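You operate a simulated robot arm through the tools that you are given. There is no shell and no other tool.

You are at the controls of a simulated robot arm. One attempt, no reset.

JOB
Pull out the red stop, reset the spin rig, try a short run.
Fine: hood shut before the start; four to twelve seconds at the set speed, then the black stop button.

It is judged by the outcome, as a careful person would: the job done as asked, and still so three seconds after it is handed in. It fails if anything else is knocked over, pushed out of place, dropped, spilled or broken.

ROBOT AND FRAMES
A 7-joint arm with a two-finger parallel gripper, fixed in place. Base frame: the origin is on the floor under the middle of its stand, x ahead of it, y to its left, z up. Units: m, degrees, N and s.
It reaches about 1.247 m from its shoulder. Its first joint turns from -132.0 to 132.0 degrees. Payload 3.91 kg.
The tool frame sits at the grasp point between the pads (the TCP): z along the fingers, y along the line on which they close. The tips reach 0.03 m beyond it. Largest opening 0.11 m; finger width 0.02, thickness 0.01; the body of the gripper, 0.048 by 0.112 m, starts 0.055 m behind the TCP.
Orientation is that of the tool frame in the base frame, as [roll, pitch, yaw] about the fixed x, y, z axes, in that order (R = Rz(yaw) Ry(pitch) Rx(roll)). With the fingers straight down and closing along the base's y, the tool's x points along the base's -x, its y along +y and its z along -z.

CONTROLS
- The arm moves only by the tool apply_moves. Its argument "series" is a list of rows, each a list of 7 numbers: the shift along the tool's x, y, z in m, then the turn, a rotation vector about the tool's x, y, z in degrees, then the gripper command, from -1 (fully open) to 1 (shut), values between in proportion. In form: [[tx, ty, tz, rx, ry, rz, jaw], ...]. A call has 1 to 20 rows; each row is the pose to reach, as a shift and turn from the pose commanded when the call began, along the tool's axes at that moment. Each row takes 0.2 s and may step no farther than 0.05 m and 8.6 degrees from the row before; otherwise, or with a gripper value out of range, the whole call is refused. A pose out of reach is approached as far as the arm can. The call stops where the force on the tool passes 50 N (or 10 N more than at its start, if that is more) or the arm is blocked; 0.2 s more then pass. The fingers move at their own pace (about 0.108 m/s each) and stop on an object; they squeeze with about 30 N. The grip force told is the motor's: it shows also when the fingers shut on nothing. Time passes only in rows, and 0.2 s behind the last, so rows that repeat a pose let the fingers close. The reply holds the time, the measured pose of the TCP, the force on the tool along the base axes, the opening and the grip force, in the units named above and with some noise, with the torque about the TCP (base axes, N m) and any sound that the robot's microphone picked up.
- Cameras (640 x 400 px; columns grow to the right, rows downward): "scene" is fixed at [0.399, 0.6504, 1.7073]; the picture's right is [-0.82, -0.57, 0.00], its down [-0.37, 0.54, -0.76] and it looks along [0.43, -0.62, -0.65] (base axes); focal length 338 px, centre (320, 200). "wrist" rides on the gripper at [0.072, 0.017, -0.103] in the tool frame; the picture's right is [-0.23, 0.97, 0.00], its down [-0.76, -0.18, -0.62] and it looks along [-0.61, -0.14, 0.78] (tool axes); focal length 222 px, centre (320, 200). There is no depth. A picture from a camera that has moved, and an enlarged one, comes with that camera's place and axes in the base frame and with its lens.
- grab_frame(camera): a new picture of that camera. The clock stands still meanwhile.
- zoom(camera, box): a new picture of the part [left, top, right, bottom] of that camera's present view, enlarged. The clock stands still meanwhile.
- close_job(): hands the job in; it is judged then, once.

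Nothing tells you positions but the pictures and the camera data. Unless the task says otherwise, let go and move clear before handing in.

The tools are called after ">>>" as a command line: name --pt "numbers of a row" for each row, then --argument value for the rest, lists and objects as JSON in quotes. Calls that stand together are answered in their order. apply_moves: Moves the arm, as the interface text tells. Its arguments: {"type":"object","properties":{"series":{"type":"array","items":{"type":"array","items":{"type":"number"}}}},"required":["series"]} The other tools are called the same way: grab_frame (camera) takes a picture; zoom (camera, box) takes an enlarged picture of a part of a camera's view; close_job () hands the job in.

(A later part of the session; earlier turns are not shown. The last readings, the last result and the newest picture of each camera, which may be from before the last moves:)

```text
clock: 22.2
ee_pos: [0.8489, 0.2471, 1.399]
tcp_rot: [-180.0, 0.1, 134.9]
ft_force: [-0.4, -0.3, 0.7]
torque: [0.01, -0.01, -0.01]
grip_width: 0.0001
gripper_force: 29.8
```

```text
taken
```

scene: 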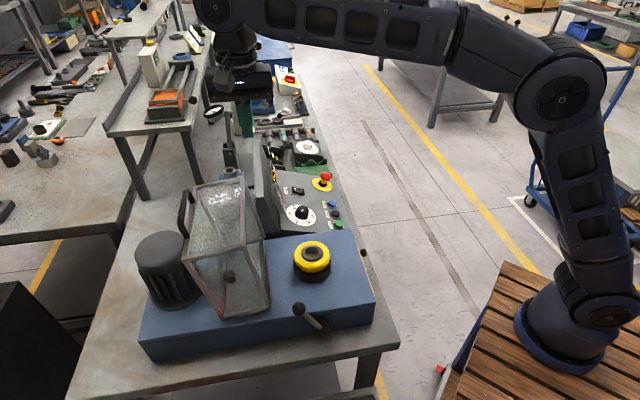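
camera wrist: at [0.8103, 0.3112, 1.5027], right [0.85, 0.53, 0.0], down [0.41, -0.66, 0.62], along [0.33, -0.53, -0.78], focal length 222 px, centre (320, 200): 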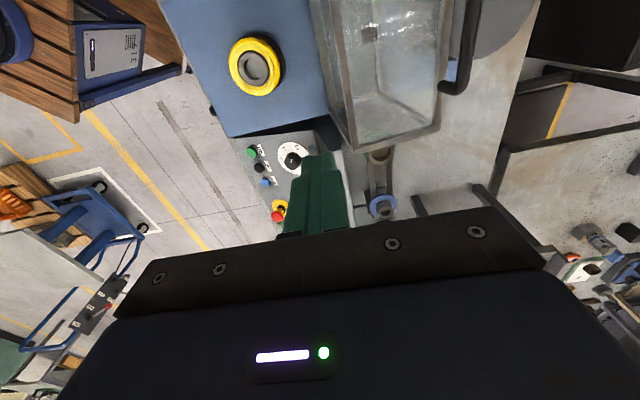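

The handle is at the top right of the wrist view; I'll shift about 12 cm along the rig and 6 cm back to see all of it.

>>> apply_moves --pt "0.04 0.02 0 0 0 0 1" --pt "0.08 0.04 0 0 0 0 1" --pt "0.12 0.06 0 0 0 0 1" --pt "0.14 0.08 0 0 0 0 1"

>>> grab_frame --camera "wrist"

>>> zoom --camera "wrist" --box '[260, 0, 480, 180]'

>>> zoom --camera "scene" --box '[150, 150, 290, 250]'

```text
clock: 23.2
ee_pos: [0.8058, 0.4017, 1.3966]
tcp_rot: [179.9, 0.0, 134.9]
ft_force: [0.4, -0.2, 0.9]
torque: [0.04, 0.0, -0.01]
grip_width: 0.0001
gripper_force: 29.7
```

```text
taken
camera wrist: at [0.767, 0.4655, 1.501], right [0.85, 0.53, 0.0], down [0.41, -0.66, 0.62], along [0.33, -0.53, -0.78], focal length 222 px, centre (320, 200)
```

wrist: 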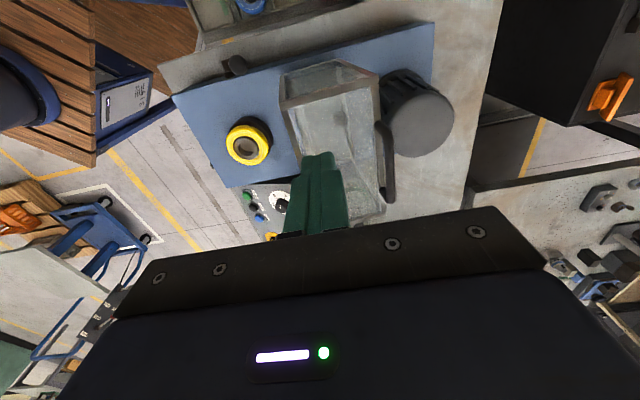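

```text
2.22 times, centred on (370, 90) of wrist
camera zoom: at [0.767, 0.4655, 1.501], right [0.85, 0.53, 0.0], down [0.41, -0.66, 0.62], along [0.33, -0.53, -0.78], focal length 494 px, centre (209, 444)
```

zoom: 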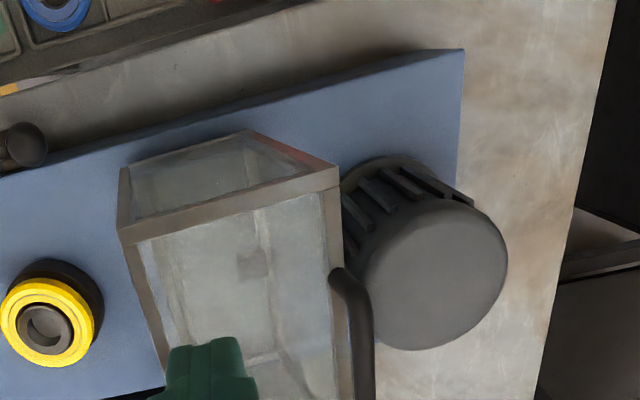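

```text
4.00 times, centred on (220, 200) of scene
camera zoom: at [0.399, 0.6504, 1.7073], right [-0.82, -0.57, 0.0], down [-0.37, 0.54, -0.76], along [0.43, -0.62, -0.65], focal length 1354 px, centre (720, 200)
```

zoom: 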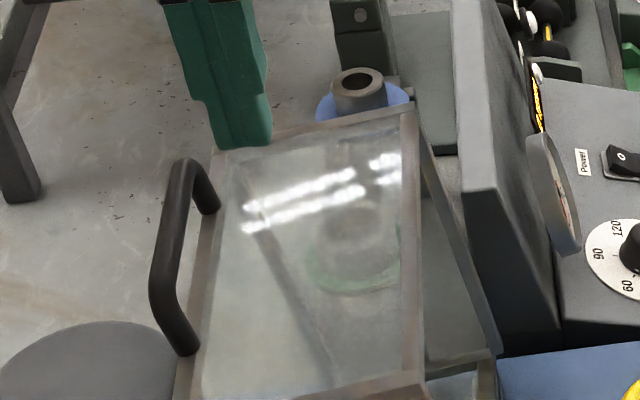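

The handle is a round bar along the rig's length standing up from the hood's upper edge: centre about (0.927, 0.385, 1.240), ~11 cm wide, ~14 mm thick. I'll move over it with the jaws opened to 5 cm, hovering before descending.

>>> apply_moves --pt "-0.03 0.025 0 0 0 0 0.6" --pt "-0.065 0.05 0 0 0 0 0.09" --pt "-0.097 0.074 0 0 0 0 0.09" --pt "-0.097 0.074 0.03 0 0 0 0.09" --pt "-0.097 0.074 0.06 0 0 0 0.09"

>>> grab_frame --camera "wrist"

>>> zoom --camera "scene" --box '[140, 130, 280, 230]'

>>> zoom --camera "scene" --box '[180, 240, 300, 340]'

```text
clock: 24.4
ee_pos: [0.9251, 0.3866, 1.337]
tcp_rot: [180.0, 0.0, 135.0]
ft_force: [-0.5, -0.9, 0.0]
torque: [0.0, -0.03, 0.02]
grip_width: 0.0501
gripper_force: 0.1
out of reach, approached as far as the arm can: row 3, 4
```

```text
taken
camera wrist: at [0.8865, 0.4512, 1.4417], right [0.85, 0.53, 0.0], down [0.41, -0.66, 0.62], along [0.33, -0.53, -0.78], focal length 222 px, centre (320, 200)
```

wrist: 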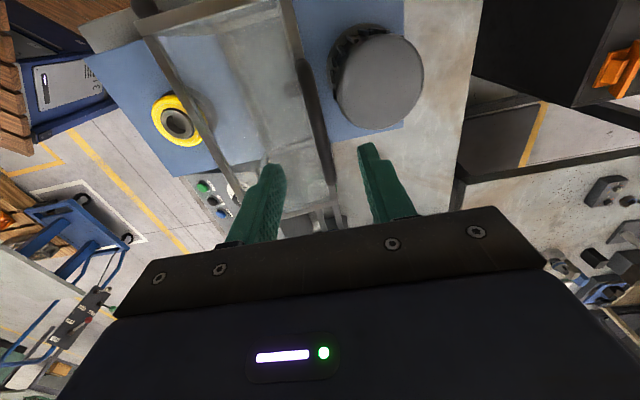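

```text
4.00 times, centred on (210, 180) of scene
camera zoom: at [0.399, 0.6504, 1.7073], right [-0.82, -0.57, 0.0], down [-0.37, 0.54, -0.76], along [0.43, -0.62, -0.65], focal length 1354 px, centre (760, 280)
```

zoom: 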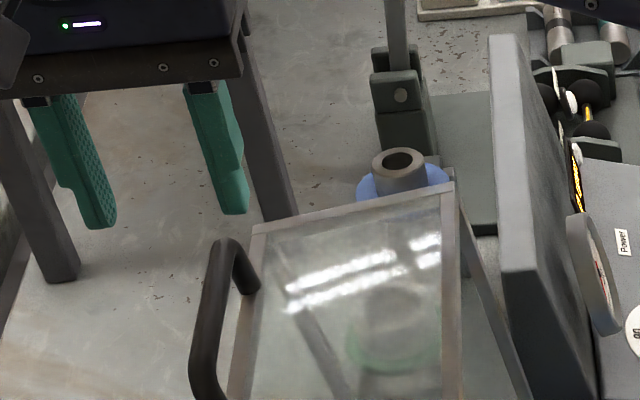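

```text
4.00 times, centred on (240, 290) of scene
camera zoom: at [0.399, 0.6504, 1.7073], right [-0.82, -0.57, 0.0], down [-0.37, 0.54, -0.76], along [0.43, -0.62, -0.65], focal length 1354 px, centre (640, -160)
```

zoom: 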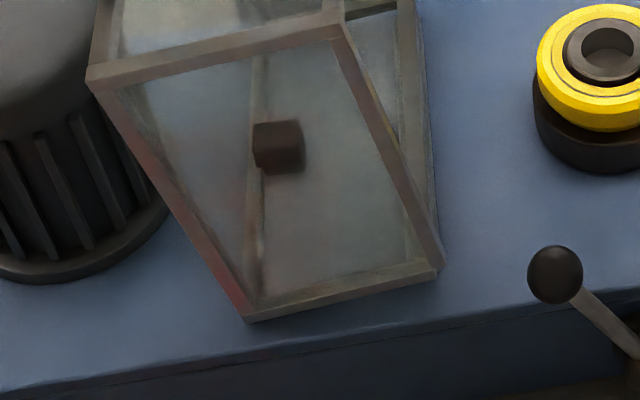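

I'm above the handle with the fingers straddling it. I'll zoom to check the bar's line relative to the finger midline before descending.

>>> zoom --camera "wrist" --box '[240, 40, 420, 220]'

```text
2.22 times, centred on (330, 130) of wrist
camera zoom: at [0.8865, 0.4512, 1.4417], right [0.85, 0.53, 0.0], down [0.41, -0.66, 0.62], along [0.33, -0.53, -0.78], focal length 494 px, centre (298, 356)
```

zoom: 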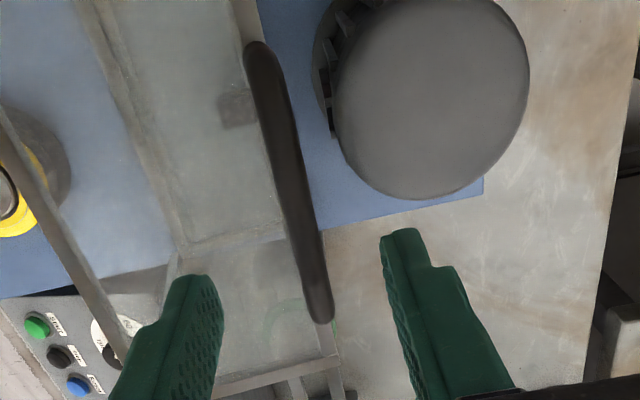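

The bar is ~3 mm toward the chuck from my midline. I'll correct that and descend so the bar sits between the pads, with the tips still clear of the glass frame.

>>> apply_moves --pt "0 -0.003 0.02 0 0 0 0.09" --pt "0 -0.003 0.04 0 0 0 0.09" --pt "0 -0.003 0.055 0 0 0 0.09" --pt "0 -0.003 0.068 0 0 0 0.09" --pt "0 -0.003 0.078 0 0 0 0.09"

>>> zoom --camera "wrist" --box '[240, 40, 420, 220]'

>>> zoom --camera "scene" --box '[140, 150, 280, 250]'

```text
clock: 25.6
ee_pos: [0.9263, 0.386, 1.2609]
tcp_rot: [-179.9, -0.1, 135.0]
ft_force: [-0.7, 0.0, 0.1]
torque: [0.01, 0.02, -0.01]
grip_width: 0.0502
gripper_force: 0.0
```

```text
2.22 times, centred on (330, 130) of wrist
camera zoom: at [0.8876, 0.4499, 1.3635], right [0.85, 0.53, 0.0], down [0.41, -0.66, 0.62], along [0.33, -0.53, -0.78], focal length 494 px, centre (298, 356)
```

zoom: 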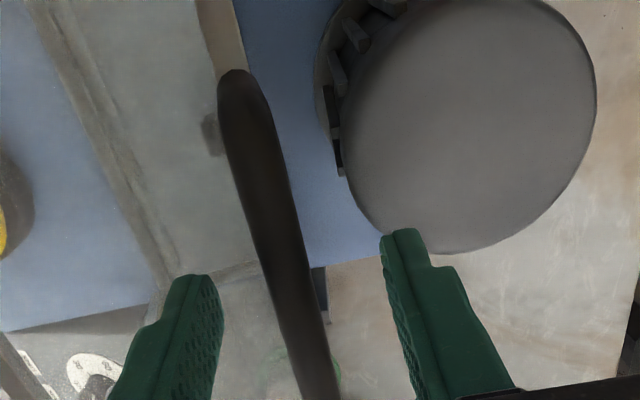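

```text
4.00 times, centred on (210, 200) of scene
camera zoom: at [0.399, 0.6504, 1.7073], right [-0.82, -0.57, 0.0], down [-0.37, 0.54, -0.76], along [0.43, -0.62, -0.65], focal length 1354 px, centre (760, 200)
```

zoom: 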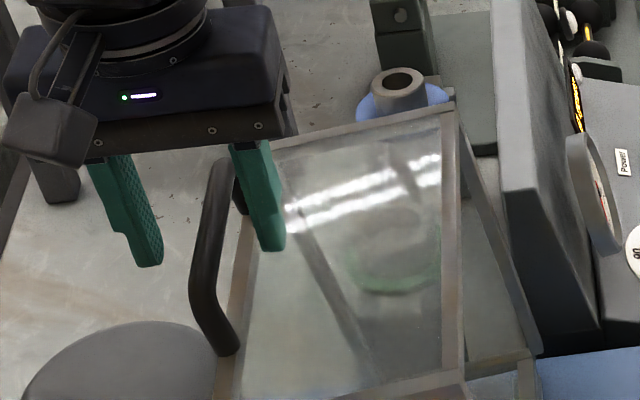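

The bar lies centred between the pads. I'll go 5 mm deeper and close on it.

>>> apply_moves --pt "0 -0.001 0.005 0 0 0 0.09" --pt "0 -0.001 0.005 0 0 0 0.5" --pt "0 -0.001 0.005 0 0 0 1" --pt "0 -0.001 0.005 0 0 0 1"

>>> zoom --camera "scene" --box '[140, 150, 280, 250]'

```text
clock: 26.6
ee_pos: [0.9248, 0.3847, 1.2556]
tcp_rot: [-180.0, 0.0, 135.0]
ft_force: [-0.1, 0.7, -0.6]
torque: [-0.09, -0.14, -0.06]
grip_width: 0.0125
gripper_force: 44.8
```

```text
4.00 times, centred on (210, 200) of scene
camera zoom: at [0.399, 0.6504, 1.7073], right [-0.82, -0.57, 0.0], down [-0.37, 0.54, -0.76], along [0.43, -0.62, -0.65], focal length 1354 px, centre (760, 200)
```

zoom: 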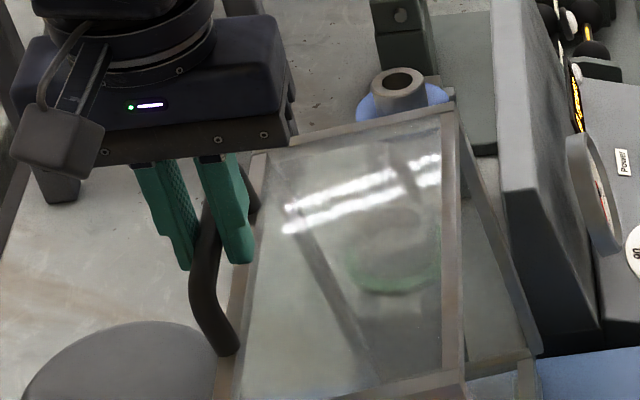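

Firm grip on the bar (12.5 mm). I take the hinge line at about 14.5 cm in front and 26 cm below the bar, so I'll swing the handle along that arc toward the chuck, a small test section first while watching the forces.

>>> apply_moves --pt "0 -0.0095 -0.0049 -1.1 0 0 1" --pt "0 -0.0191 -0.0094 -2.2 0 0 1" --pt "0 -0.0289 -0.0136 -3.3 0 0 1" --pt "0 -0.0388 -0.0175 -4.4 0 0 1"

>>> grab_frame --camera "scene"

```text
clock: 27.6
ee_pos: [0.8977, 0.3572, 1.2731]
tcp_rot: [175.5, 0.0, 135.0]
ft_force: [6.0, -2.4, 1.1]
torque: [-0.32, -0.43, -0.1]
grip_width: 0.0125
gripper_force: 45.3
```

```text
taken
```

scene: 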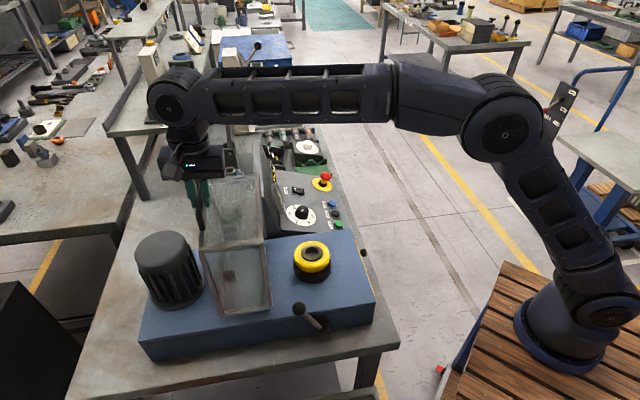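

The hood follows smoothly with only a few newtons of load. Continuing along the arc to about the balance point.

>>> apply_moves --pt "0 -0.0149 -0.0061 -1.65 0 0 1" --pt "0 -0.0297 -0.0118 -3.3 0 0 1" --pt "0 -0.0451 -0.0163 -4.95 0 0 1" --pt "0 -0.0605 -0.0205 -6.6 0 0 1" --pt "0 -0.0763 -0.0235 -8.25 0 0 1" --pt "0 -0.092 -0.026 -9.9 0 0 1" --pt "0 -0.108 -0.0273 -11.55 0 0 1" --pt "0 -0.1239 -0.0282 -13.2 0 0 1"

>>> grab_frame --camera "scene"

```text
clock: 29.4
ee_pos: [0.8084, 0.2688, 1.2902]
tcp_rot: [162.4, 0.0, 135.0]
ft_force: [3.2, -2.5, 4.9]
torque: [-0.39, -0.47, -0.22]
grip_width: 0.0127
gripper_force: 44.7
```

```text
taken
```

scene: 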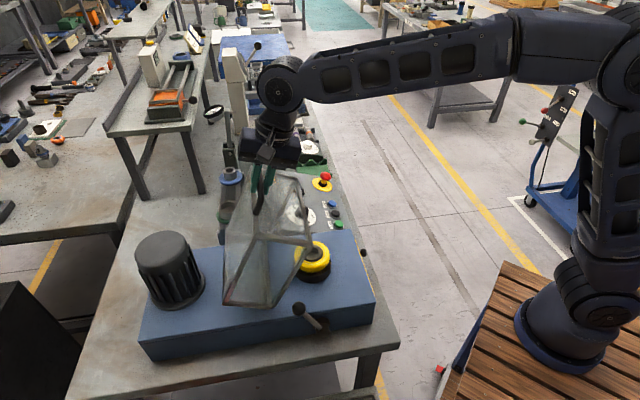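

Past vertical and still under control. Continuing the arc down toward closed.

>>> apply_moves --pt "0 -0.0158 -0.0033 -1.65 0 0 1" --pt "0 -0.0315 -0.0062 -3.3 0 0 1" --pt "0 -0.0474 -0.0079 -4.95 0 0 1" --pt "0 -0.0633 -0.0092 -6.6 0 0 1" --pt "0 -0.0793 -0.0092 -8.25 0 0 1" --pt "0 -0.0953 -0.0088 -9.9 0 0 1" --pt "0 -0.1113 -0.0072 -11.55 0 0 1" --pt "0 -0.1272 -0.0052 -13.2 0 0 1" --pt "0 -0.1428 -0.002 -14.85 0 0 1" --pt "0 -0.1584 0.0017 -16.5 0 0 1"

>>> grab_frame --camera "scene"

>>> grab_frame --camera "wrist"

```text
clock: 31.6
ee_pos: [0.7044, 0.1625, 1.241]
tcp_rot: [146.0, -0.1, 135.2]
ft_force: [16.1, 9.1, -29.5]
torque: [-0.09, -0.06, 0.05]
grip_width: 0.013
gripper_force: 45.6
```

```text
taken
```

scene: 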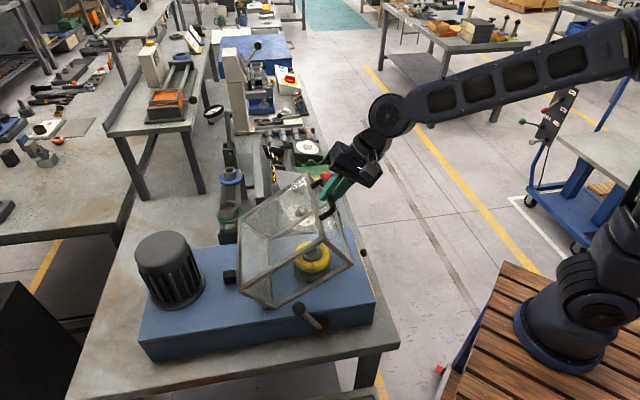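

```text
taken
camera wrist: at [0.6213, 0.1834, 1.3366], right [0.73, 0.41, 0.54], down [0.19, -0.89, 0.42], along [0.66, -0.2, -0.73], focal length 222 px, centre (320, 200)
```

wrist: 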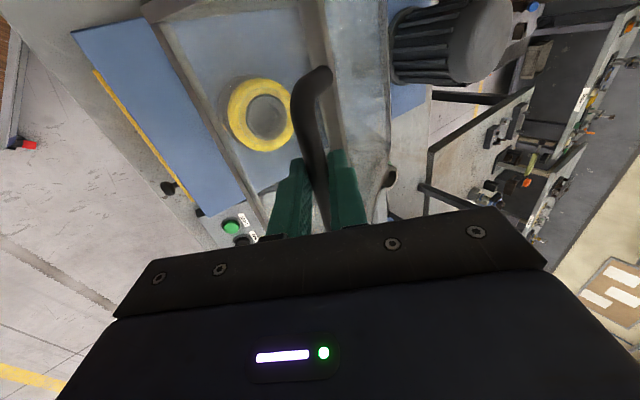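

The hood is ~60% down. A ~34 N radial pull says my hinge estimate is a few mm off, so I'll relax inward first and re-read the force.

>>> apply_moves --pt "0 0.0005 0.0015 0 0 0 1" --pt "0 0.001 0.003 0 0 0 1"

```text
clock: 32.2
ee_pos: [0.7031, 0.1634, 1.2416]
tcp_rot: [145.7, 0.1, 135.0]
ft_force: [-4.3, -2.9, 6.3]
torque: [0.66, 0.6, 0.7]
grip_width: 0.0127
gripper_force: 45.3
```

The load is back to near zero. Continuing along the corrected arc, slowly.

>>> apply_moves --pt "0 -0.0095 0.0002 -1.0 0 0 1" --pt "0 -0.0185 0.0007 -2.0 0 0 1" --pt "0 -0.0313 0.002 -3.4 0 0 1" --pt "0 -0.0441 0.0036 -4.8 0 0 1" --pt "0 -0.0568 0.0059 -6.2 0 0 1" --pt "0 -0.0695 0.0086 -7.5 0 0 1"

>>> grab_frame --camera "scene"

```text
clock: 33.6
ee_pos: [0.6656, 0.1242, 1.1935]
tcp_rot: [138.3, 0.0, 135.0]
ft_force: [-20.8, -19.3, 23.9]
torque: [-0.17, -0.05, 0.01]
grip_width: 0.0127
gripper_force: 45.3
```

```text
taken
```

scene: 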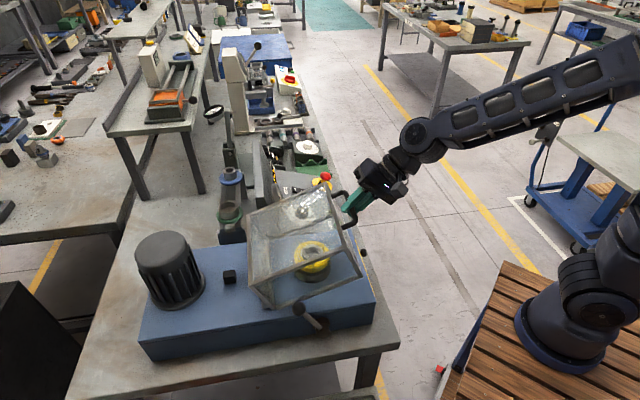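

Now the path is slightly inside the true arc (37 N outward push). I'll correct 2.5 mm outward and proceed in short sections.

>>> apply_moves --pt "0 0.0002 -0.0012 0 0 0 1" --pt "0 0.0004 -0.0024 0 0 0 1" --pt "0 -0.01 -0.0012 -1.1 0 0 1" --pt "0 -0.0207 -0.0001 -2.2 0 0 1" --pt "0 -0.0312 0.0018 -3.3 0 0 1" --pt "0 -0.0416 0.0037 -4.4 0 0 1"

>>> grab_frame --camera "scene"

```text
clock: 35.0
ee_pos: [0.6474, 0.1062, 1.1627]
tcp_rot: [134.1, 0.0, 135.1]
ft_force: [22.7, 11.4, -19.1]
torque: [-0.12, -0.2, -0.15]
grip_width: 0.0125
gripper_force: 44.9
```

```text
taken
```

scene: 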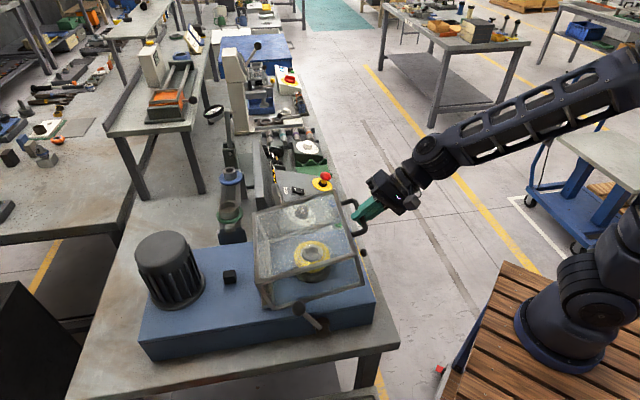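

Small radial correction the other way (2 mm inward), then on toward closed with the correction trended in.

>>> apply_moves --pt "0 0.0003 0.0022 0 0 0 1" --pt "0 -0.01 0.0044 -1.1 0 0 1" --pt "0 -0.0201 0.0067 -2.2 0 0 1" --pt "0 -0.0301 0.0097 -3.3 0 0 1" --pt "0 -0.0401 0.0127 -4.4 0 0 1"

>>> zoom --camera "scene" --box '[220, 170, 400, 340]'

```text
clock: 36.2
ee_pos: [0.6332, 0.0922, 1.1258]
tcp_rot: [129.5, 0.0, 135.0]
ft_force: [-19.7, -19.2, 12.4]
torque: [-0.01, 0.13, 0.34]
grip_width: 0.0126
gripper_force: 45.0
```

```text
2.35 times, centred on (310, 255) of scene
camera zoom: at [0.399, 0.6504, 1.7073], right [-0.82, -0.57, 0.0], down [-0.37, 0.54, -0.76], along [0.43, -0.62, -0.65], focal length 796 px, centre (344, 71)
```

zoom: 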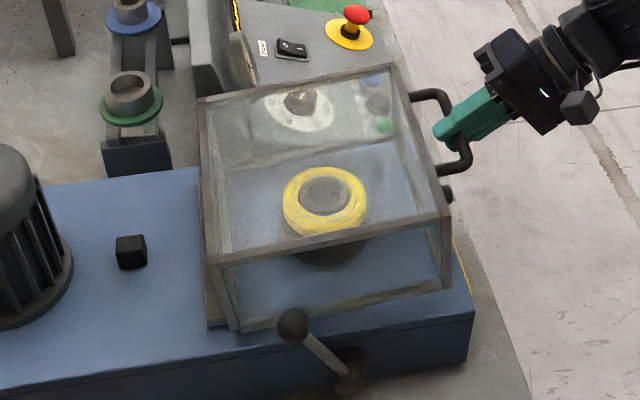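

The hood is nearly down over the chuck. Another 2 mm outward correction, then the last few degrees slowly.

>>> apply_moves --pt "0 -0.0005 -0.002 0 0 0 1" --pt "0 -0.0055 -0.0006 -0.55 0 0 1" --pt "0 -0.0105 0.0009 -1.1 0 0 1" --pt "0 -0.0156 0.0024 -1.65 0 0 1"

>>> zoom --camera "scene" --box '[220, 200, 400, 340]'

```text
clock: 37.2
ee_pos: [0.6281, 0.0868, 1.1113]
tcp_rot: [128.0, -0.1, 135.1]
ft_force: [10.4, 6.4, -7.4]
torque: [-0.08, -0.19, 0.0]
grip_width: 0.0124
gripper_force: 45.4
```

```text
2.86 times, centred on (310, 270) of scene
camera zoom: at [0.399, 0.6504, 1.7073], right [-0.82, -0.57, 0.0], down [-0.37, 0.54, -0.76], along [0.43, -0.62, -0.65], focal length 967 px, centre (349, 0)
```

zoom: 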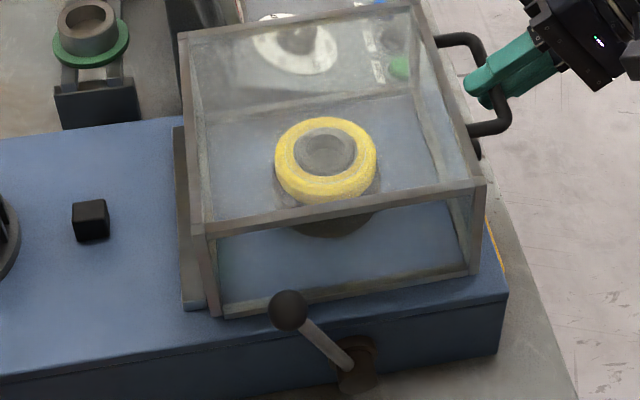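

Load is low now. Continuing the last few degrees in small steps until the rim lands.

>>> apply_moves --pt "0 -0.005 0.0013 -0.55 0 0 1" --pt "0 -0.01 0.0027 -1.1 0 0 1" --pt "0 -0.015 0.0041 -1.65 0 0 1"

>>> zoom --camera "scene" --box '[220, 200, 400, 340]'

```text
clock: 38.0
ee_pos: [0.6243, 0.0832, 1.1011]
tcp_rot: [125.9, 0.1, 135.1]
ft_force: [3.2, 9.4, 40.7]
torque: [0.75, 0.07, 0.92]
grip_width: 0.0124
gripper_force: 44.8
```

```text
2.86 times, centred on (310, 270) of scene
camera zoom: at [0.399, 0.6504, 1.7073], right [-0.82, -0.57, 0.0], down [-0.37, 0.54, -0.76], along [0.43, -0.62, -0.65], focal length 967 px, centre (349, 0)
```

zoom: 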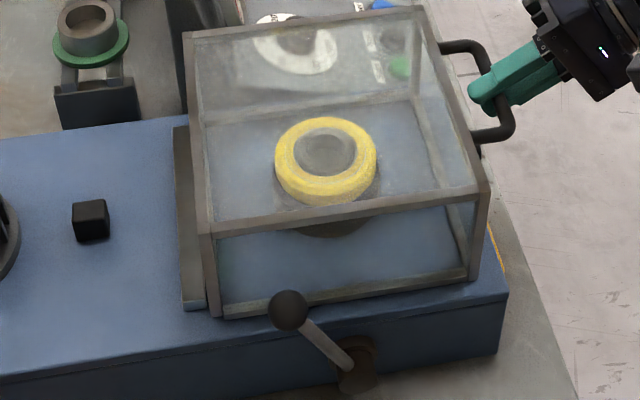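

The rim has landed (40 N up at the handle), so the hood is shut. I'll ease off the downward push, release the bar and back straight out.

>>> apply_moves --pt "0 0.0015 -0.0011 0 0 0 1" --pt "0 0.0024 -0.0018 0 0 0 1" --pt "0 0.0024 -0.0018 0 0 0 0.36" --pt "0 0.0024 -0.0018 0 0 0 0.36"

>>> zoom --camera "scene" --box '[290, 170, 410, 270]'

>>> grab_frame --camera "wrist"

```text
clock: 39.0
ee_pos: [0.6231, 0.0828, 1.101]
tcp_rot: [126.5, 0.1, 135.0]
ft_force: [0.0, 0.5, 0.2]
torque: [-0.04, -0.02, 0.0]
grip_width: 0.035
gripper_force: 0.1
```

```text
4.00 times, centred on (350, 220) of scene
camera zoom: at [0.399, 0.6504, 1.7073], right [-0.82, -0.57, 0.0], down [-0.37, 0.54, -0.76], along [0.43, -0.62, -0.65], focal length 1354 px, centre (200, 120)
```

zoom: 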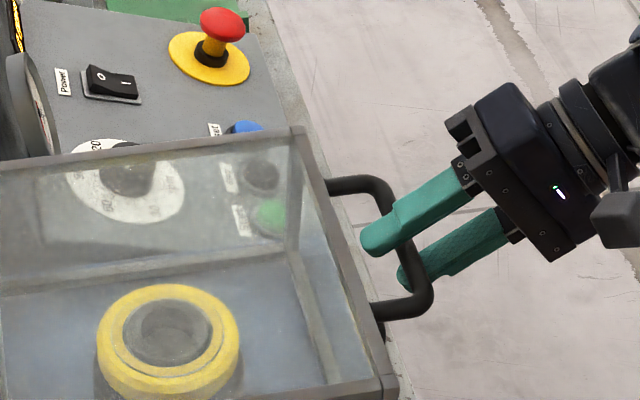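

```text
taken
camera wrist: at [0.5204, 0.0825, 1.1756], right [0.57, 0.25, 0.78], down [0.11, -0.97, 0.23], along [0.81, -0.04, -0.58], focal length 222 px, centre (320, 200)
```

wrist: 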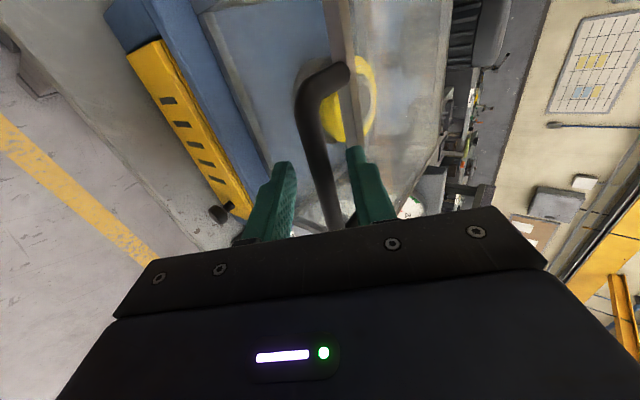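

Released, with no force on the tool. Backing straight out of the handle and checking the hood.

>>> apply_moves --pt "0 0 -0.02 0 0 0 0.36" --pt "0 0 -0.05 0 0 0 0.36" --pt "0 0 -0.09 0 0 0 0.36" --pt "0 0 -0.13 0 0 0 1" --pt "0 0 -0.16 0 0 0 1"

>>> grab_frame --camera "scene"

>>> zoom --camera "scene" --box '[220, 200, 400, 340]'

>>> grab_frame --camera "wrist"

```text
clock: 40.2
ee_pos: [0.5338, -0.0067, 1.1945]
tcp_rot: [126.3, 0.0, 135.0]
ft_force: [0.0, -0.6, -0.2]
torque: [0.02, 0.04, 0.03]
grip_width: 0.0
gripper_force: 29.7
```

```text
taken
```

scene: 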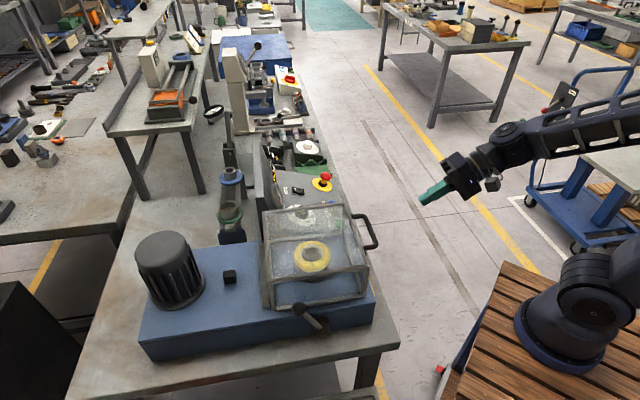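

```text
2.86 times, centred on (310, 270) of scene
camera zoom: at [0.399, 0.6504, 1.7073], right [-0.82, -0.57, 0.0], down [-0.37, 0.54, -0.76], along [0.43, -0.62, -0.65], focal length 967 px, centre (349, 0)
```

zoom: 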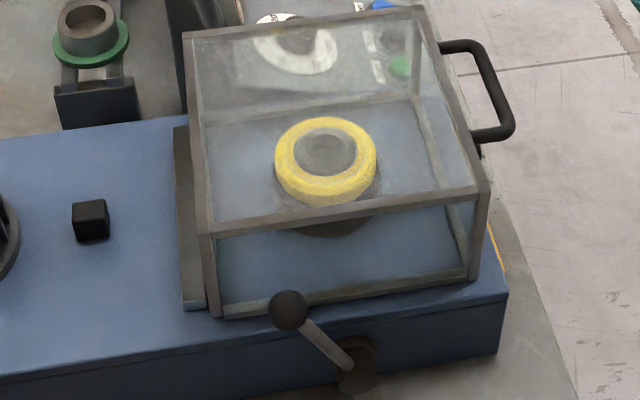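

```text
taken
camera wrist: at [0.4309, -0.0064, 1.2705], right [0.57, 0.25, 0.78], down [0.11, -0.97, 0.23], along [0.81, -0.04, -0.58], focal length 222 px, centre (320, 200)
```

wrist: 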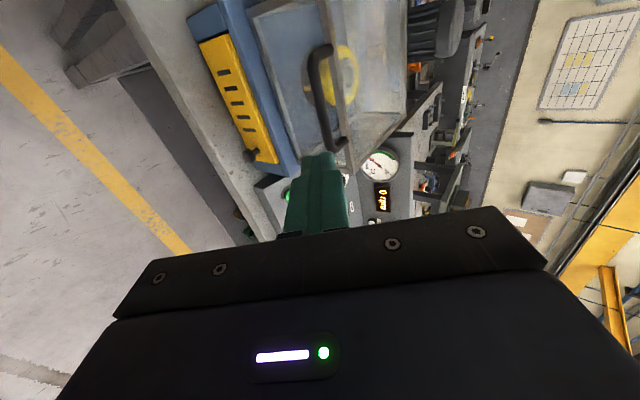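

The hood is closed and steady. I'll check the front panel and gauge/display from here, then go to the Start button.

>>> zoom --camera "wrist" --box '[180, 0, 300, 180]'

>>> zoom --camera "wrist" --box '[330, 130, 430, 230]'

>>> zoom --camera "scene" --box '[340, 230, 400, 320]'

```text
2.22 times, centred on (240, 90) of wrist
camera zoom: at [0.4309, -0.0064, 1.2705], right [0.57, 0.25, 0.78], down [0.11, -0.97, 0.23], along [0.81, -0.04, -0.58], focal length 494 px, centre (498, 444)
```

zoom: 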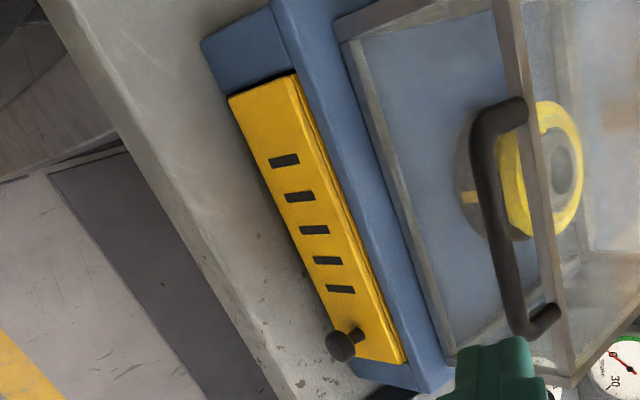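

```text
4.00 times, centred on (380, 180) of wrist
camera zoom: at [0.4309, -0.0064, 1.2705], right [0.57, 0.25, 0.78], down [0.11, -0.97, 0.23], along [0.81, -0.04, -0.58], focal length 888 px, centre (80, 280)
```

zoom: 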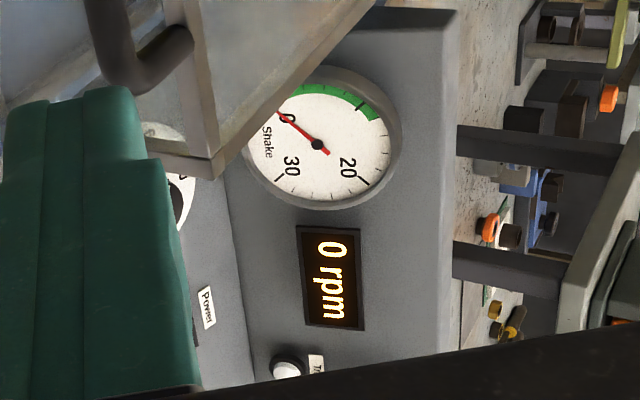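

```text
4.44 times, centred on (370, 275) of scene
camera zoom: at [0.399, 0.6504, 1.7073], right [-0.82, -0.57, 0.0], down [-0.37, 0.54, -0.76], along [0.43, -0.62, -0.65], focal length 1504 px, centre (98, -133)
```

zoom: 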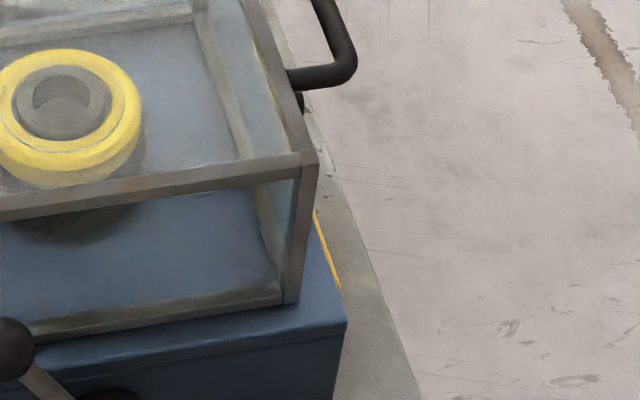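

Everything reads clean: 0 rpm, shake 0, Trip out, hood shut and panel flush. Now I'll turn the wrist back to the button-pressing orientation while moving sideways in front of the Start button.

>>> apply_moves --pt "-0.015 0 0 0 0 -8 1" --pt "-0.035 0 0 0 0 -16 1" --pt "-0.055 0 0 0 0 -24 1" --pt "-0.075 0 0 0 0 -32 1" --pt "-0.095 0 0 0 0 -40 1" --pt "-0.115 0 0 0 0 -48 1" --pt "-0.135 0 0 0 0 -56 1" --pt "-0.155 0 0 0 0 -64 1" --pt "-0.175 0 0 0 0 -72 1" --pt "-0.19 0 0 0 0 -80 1" --pt "-0.205 0 0 0 0 -88 1" --pt "-0.205 0 0 0 0 -90 1"

>>> grab_frame --camera "wrist"

>>> grab_frame --camera "scene"

```text
clock: 42.8
ee_pos: [0.6791, -0.1527, 1.1941]
tcp_rot: [-179.9, 53.8, -134.8]
ft_force: [2.2, -0.4, 0.9]
torque: [0.0, 0.01, -0.03]
grip_width: 0.0001
gripper_force: 30.2
```

```text
taken
camera wrist: at [0.5766, -0.2299, 1.1984], right [-0.59, 0.78, 0.18], down [0.09, -0.16, 0.98], along [0.8, 0.6, 0.03], focal length 222 px, centre (320, 200)
```

wrist: 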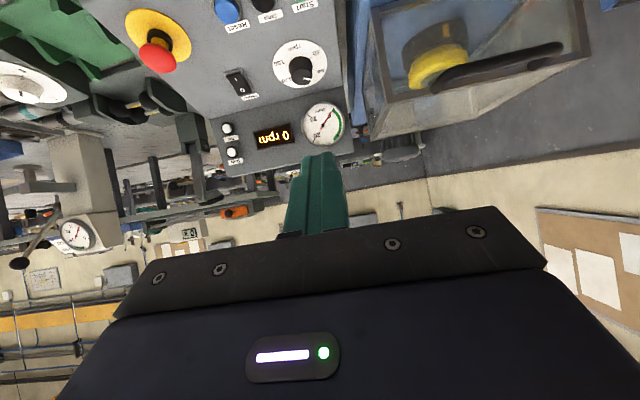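

```text
taken
```

scene: 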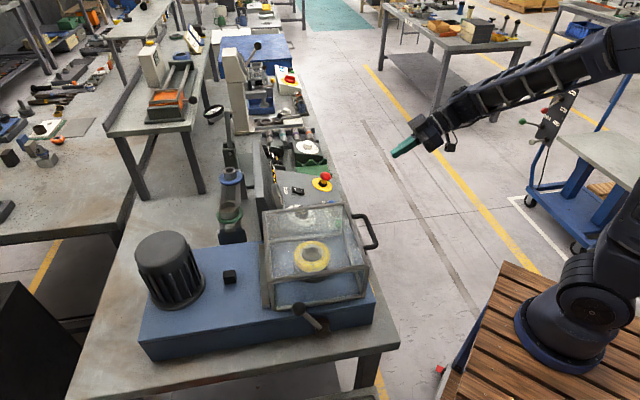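

This pose is an ideal monitoring view of the display, lamps and gauge. Quick zoom for the baseline before starting.

>>> zoom --camera "wrist" --box '[205, 90, 365, 190]'

>>> zoom --camera "wrist" --box '[200, 0, 340, 90]'

>>> zoom --camera "wrist" --box '[350, 0, 600, 140]'

```text
4.00 times, centred on (285, 140) of wrist
camera zoom: at [0.5766, -0.2299, 1.1984], right [-0.59, 0.78, 0.18], down [0.09, -0.16, 0.98], along [0.8, 0.6, 0.03], focal length 888 px, centre (460, 440)
```

zoom: 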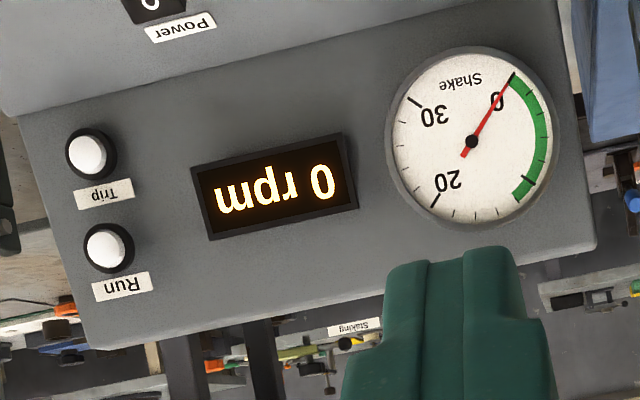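

```text
4.44 times, centred on (270, 45) of wrist
camera zoom: at [0.5766, -0.2299, 1.1984], right [-0.59, 0.78, 0.18], down [0.09, -0.16, 0.98], along [0.8, 0.6, 0.03], focal length 987 px, centre (542, 889)
```

zoom: 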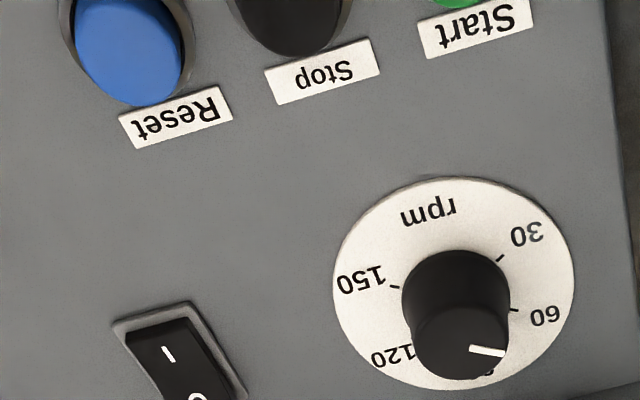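

```text
2.56 times, centred on (475, 70) of wrist
camera zoom: at [0.5766, -0.2299, 1.1984], right [-0.59, 0.78, 0.18], down [0.09, -0.16, 0.98], along [0.8, 0.6, 0.03], focal length 569 px, centre (-77, 533)
```

zoom: 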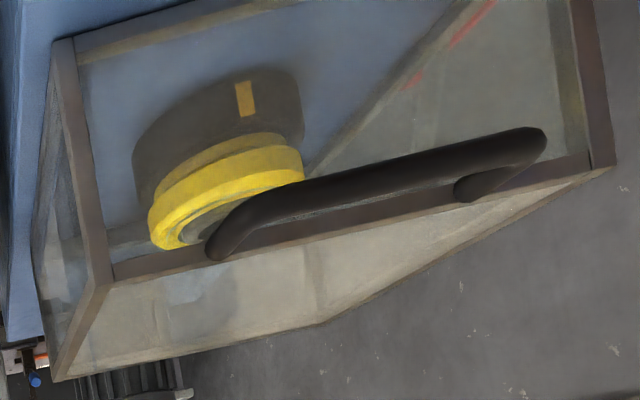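

Baseline is fine. Moving to hover 6 cm over Start (about (0.80, -0.03)), squared to the panel.

>>> apply_moves --pt "0.0101 0 0.0369 0 6.3 0 1" --pt "0.0202 0 0.0738 0 12.6 0 1" --pt "0.0303 0 0.1107 0 18.9 0 1" --pt "0.0403 0 0.1475 0 25.2 0 1" --pt "0.0504 0 0.1844 0 31.5 0 1" --pt "0.0605 0 0.2213 0 37.8 0 1"

>>> grab_frame --camera "wrist"

>>> zoom --camera "scene" --box '[250, 150, 400, 260]'

```text
clock: 44.2
ee_pos: [0.7782, -0.0543, 1.0149]
tcp_rot: [-180.0, 15.8, -134.9]
ft_force: [1.0, -0.4, 0.1]
torque: [0.0, 0.01, 0.0]
grip_width: 0.0
gripper_force: 30.0
```

```text
taken
camera wrist: at [0.6963, -0.1103, 1.0957], right [-0.53, 0.84, 0.06], down [0.52, 0.27, 0.81], along [0.66, 0.46, -0.59], focal length 222 px, centre (320, 200)
```

wrist: 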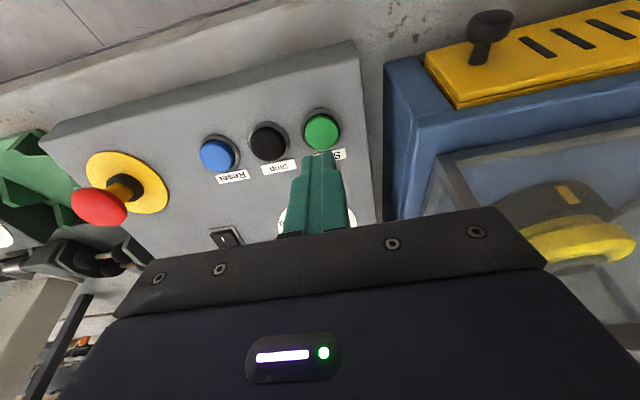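

```text
3.64 times, centred on (325, 205) of scene
camera zoom: at [0.399, 0.6504, 1.7073], right [-0.82, -0.57, 0.0], down [-0.37, 0.54, -0.76], along [0.43, -0.62, -0.65], focal length 1231 px, centre (302, 182)
```

zoom: 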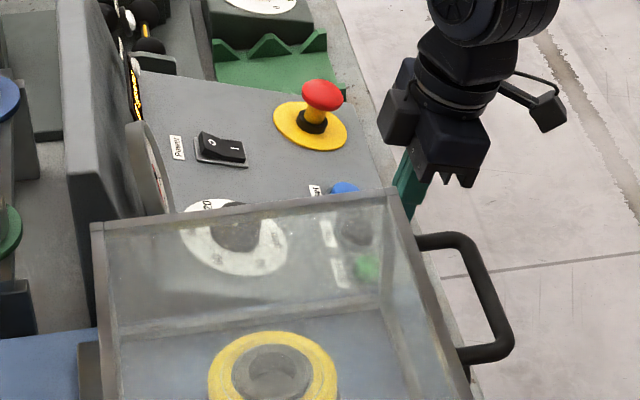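

Green is exactly under the tip line. One more look at the yellow panel from this side angle since it is clearly visible now.

>>> zoom --camera "wrist" --box '[370, 0, 640, 150]'

>>> zoom --camera "wrist" --box '[180, 90, 380, 215]'

```text
2.37 times, centred on (505, 75) of wrist
camera zoom: at [0.6963, -0.1103, 1.0957], right [-0.53, 0.84, 0.06], down [0.52, 0.27, 0.81], along [0.66, 0.46, -0.59], focal length 526 px, centre (-118, 496)
```

zoom: 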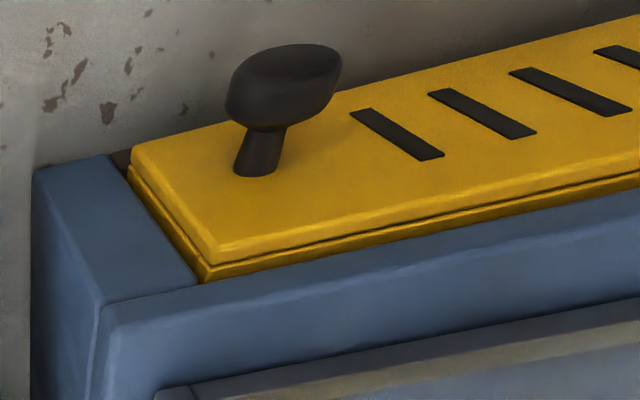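

```text
3.20 times, centred on (280, 152) of wrist
camera zoom: at [0.6963, -0.1103, 1.0957], right [-0.53, 0.84, 0.06], down [0.52, 0.27, 0.81], along [0.66, 0.46, -0.59], focal length 711 px, centre (448, 352)
```

zoom: 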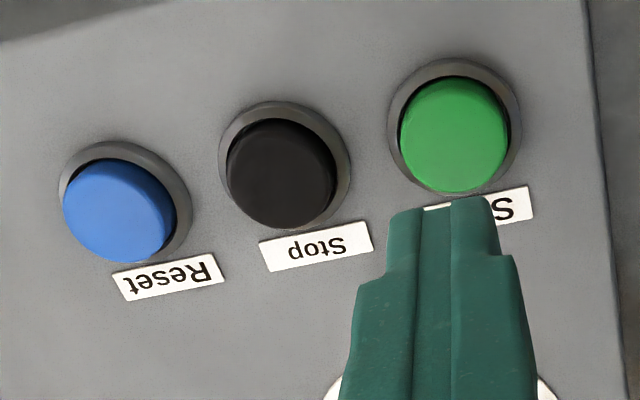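

The panel is shut. Pressing Start now, then retracting to the hover.

>>> apply_moves --pt "0 0 0.03 0 0 0 1" --pt "0 0 0.05 0 0 0 1" --pt "0 0 0.055 0 0 0 1" --pt "0 0 0.058 0 0 0 1" --pt "0 0 0.061 0 0 0 1" --pt "0 0 0.063 0 0 0 1" --pt "0 0 0.045 0 0 0 1" --pt "0 0 0.01 0 0 0 1"

>>> zoom --camera "scene" --box '[235, 145, 299, 185]'

>>> grab_frame --camera "wrist"

```text
clock: 46.0
ee_pos: [0.7769, -0.0493, 1.0061]
tcp_rot: [179.9, 15.9, -135.0]
ft_force: [1.0, 0.4, -1.0]
torque: [0.04, 0.02, -0.01]
grip_width: 0.0
gripper_force: 29.7
heard: click
```

```text
10.00 times, centred on (267, 165) of scene
camera zoom: at [0.399, 0.6504, 1.7073], right [-0.82, -0.57, 0.0], down [-0.37, 0.54, -0.76], along [0.43, -0.62, -0.65], focal length 3384 px, centre (850, 550)
```

zoom: 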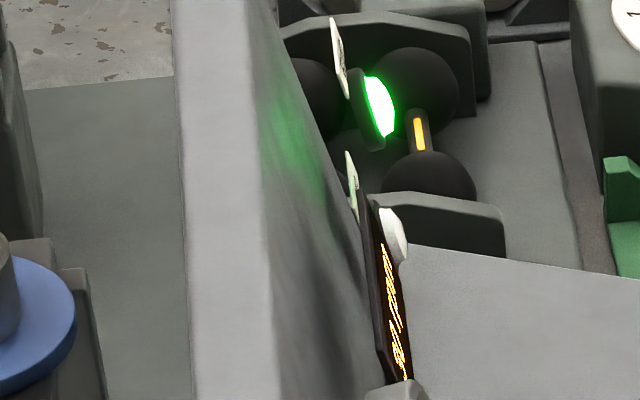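

```text
taken
camera wrist: at [0.6971, -0.1061, 1.0866], right [-0.53, 0.84, 0.06], down [0.52, 0.27, 0.81], along [0.66, 0.46, -0.59], focal length 222 px, centre (320, 200)
```

wrist: 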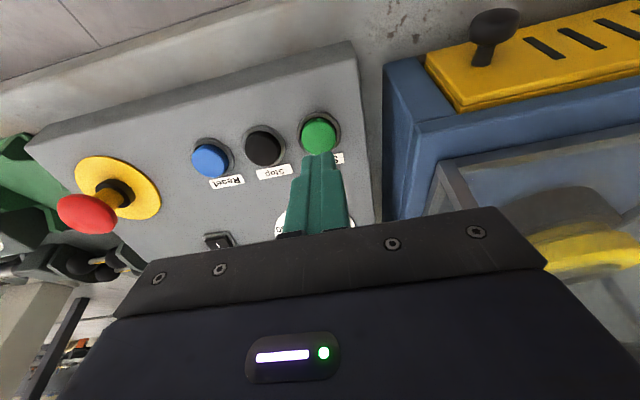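

Run lamp is green – the rig is running. Backing to the monitoring pose to read the rpm and shake.

>>> apply_moves --pt "0.0147 0 -0.037 0 -6.3 0 1" --pt "0.0293 0 -0.074 0 -12.6 0 1" --pt "0.044 0 -0.111 0 -18.9 0 1" --pt "0.0586 0 -0.148 0 -25.2 0 1" --pt "0.0733 0 -0.185 0 -31.5 0 1" --pt "0.0879 0 -0.2219 0 -37.8 0 1"

>>> zoom --camera "wrist" --box '[205, 90, 365, 190]'

>>> grab_frame --camera "wrist"

```text
clock: 47.4
ee_pos: [0.6774, -0.1539, 1.1957]
tcp_rot: [-179.9, 53.8, -135.0]
ft_force: [1.0, -0.3, 0.1]
torque: [0.01, 0.01, -0.03]
grip_width: 0.0001
gripper_force: 29.2
```

```text
4.00 times, centred on (285, 140) of wrist
camera zoom: at [0.5762, -0.2307, 1.1985], right [-0.59, 0.78, 0.18], down [0.09, -0.16, 0.98], along [0.8, 0.6, 0.03], focal length 888 px, centre (460, 440)
```

zoom: 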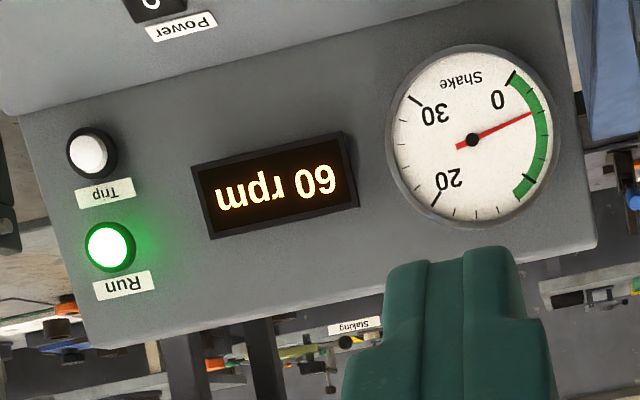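

```text
taken
camera wrist: at [0.5762, -0.2307, 1.1985], right [-0.59, 0.78, 0.18], down [0.09, -0.16, 0.98], along [0.8, 0.6, 0.03], focal length 222 px, centre (320, 200)
```

wrist: 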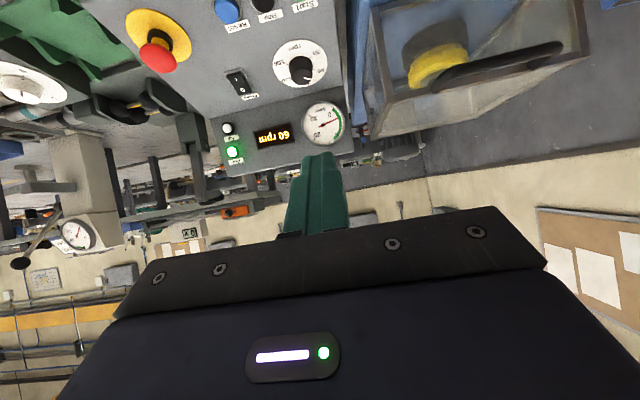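

Spinning up with low shake (well in the green). Let me read the number closely, then wait in short steps.

>>> zoom --camera "wrist" --box '[250, 118, 298, 148]'

>>> apply_moves --pt "0 0 0 0 0 0 1"

>>> zoom --camera "wrist" --box '[205, 90, 365, 190]'

```text
13.33 times, centred on (274, 133) of wrist
camera zoom: at [0.5762, -0.2307, 1.1985], right [-0.59, 0.78, 0.18], down [0.09, -0.16, 0.98], along [0.8, 0.6, 0.03], focal length 2962 px, centre (933, 1093)
```

zoom: 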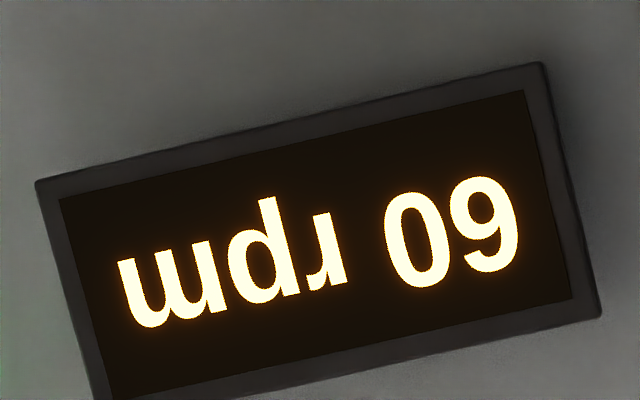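

```text
clock: 47.8
ee_pos: [0.6775, -0.1552, 1.1959]
tcp_rot: [180.0, 53.6, -135.0]
ft_force: [-0.2, 0.0, 0.5]
torque: [-0.02, 0.0, 0.0]
grip_width: 0.0001
gripper_force: 29.6
```

```text
4.00 times, centred on (285, 140) of wrist
camera zoom: at [0.576, -0.2308, 1.1986], right [-0.59, 0.78, 0.18], down [0.09, -0.16, 0.98], along [0.8, 0.6, 0.03], focal length 888 px, centre (460, 440)
```

zoom: 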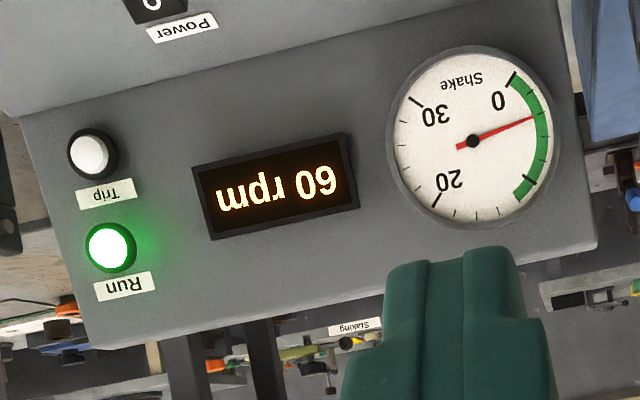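

It reads 60 rpm and holds, matching the dial, with shake about 4 (green). I'll wait here ~1.8 s and re-check before going to Stop.

>>> apply_moves --pt "0 0 0 0 0 0 1" --pt "0 0 0 0 0 0 1" --pt "0 0 0 0 0 0 1" --pt "0 0 0 0 0 0 1" --pt "0 0 0 0 0 0 1" --pt "0 0 0 0 0 0 1" --pt "0 0 0 0 0 0 1" --pt "0 0 0 0 0 0 1"

>>> zoom --camera "wrist" --box '[205, 90, 365, 190]'

>>> zoom --camera "scene" --box '[220, 170, 400, 340]'

```text
clock: 49.6
ee_pos: [0.6774, -0.1549, 1.1946]
tcp_rot: [180.0, 53.7, -135.0]
ft_force: [0.2, -0.1, -0.2]
torque: [-0.01, 0.02, 0.01]
grip_width: 0.0
gripper_force: 29.7
```

```text
4.00 times, centred on (285, 140) of wrist
camera zoom: at [0.5761, -0.2308, 1.1985], right [-0.59, 0.78, 0.18], down [0.09, -0.16, 0.98], along [0.8, 0.6, 0.03], focal length 888 px, centre (460, 440)
```

zoom: 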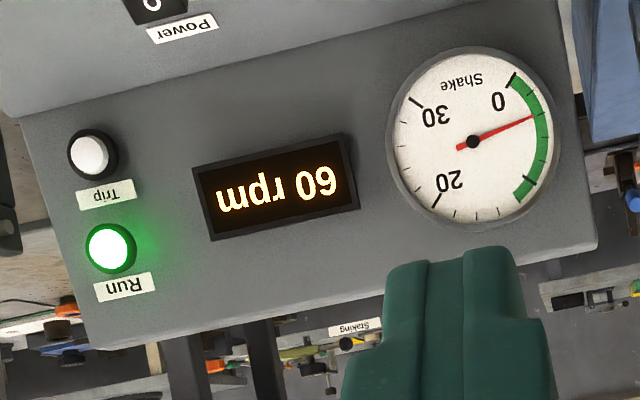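

```text
2.35 times, centred on (310, 255) of scene
camera zoom: at [0.399, 0.6504, 1.7073], right [-0.82, -0.57, 0.0], down [-0.37, 0.54, -0.76], along [0.43, -0.62, -0.65], focal length 796 px, centre (344, 71)
```

zoom: 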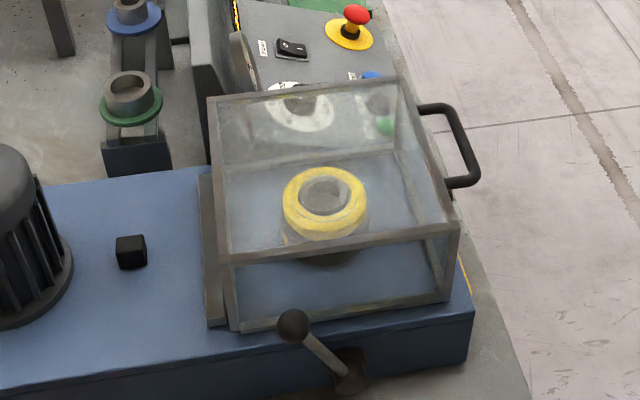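

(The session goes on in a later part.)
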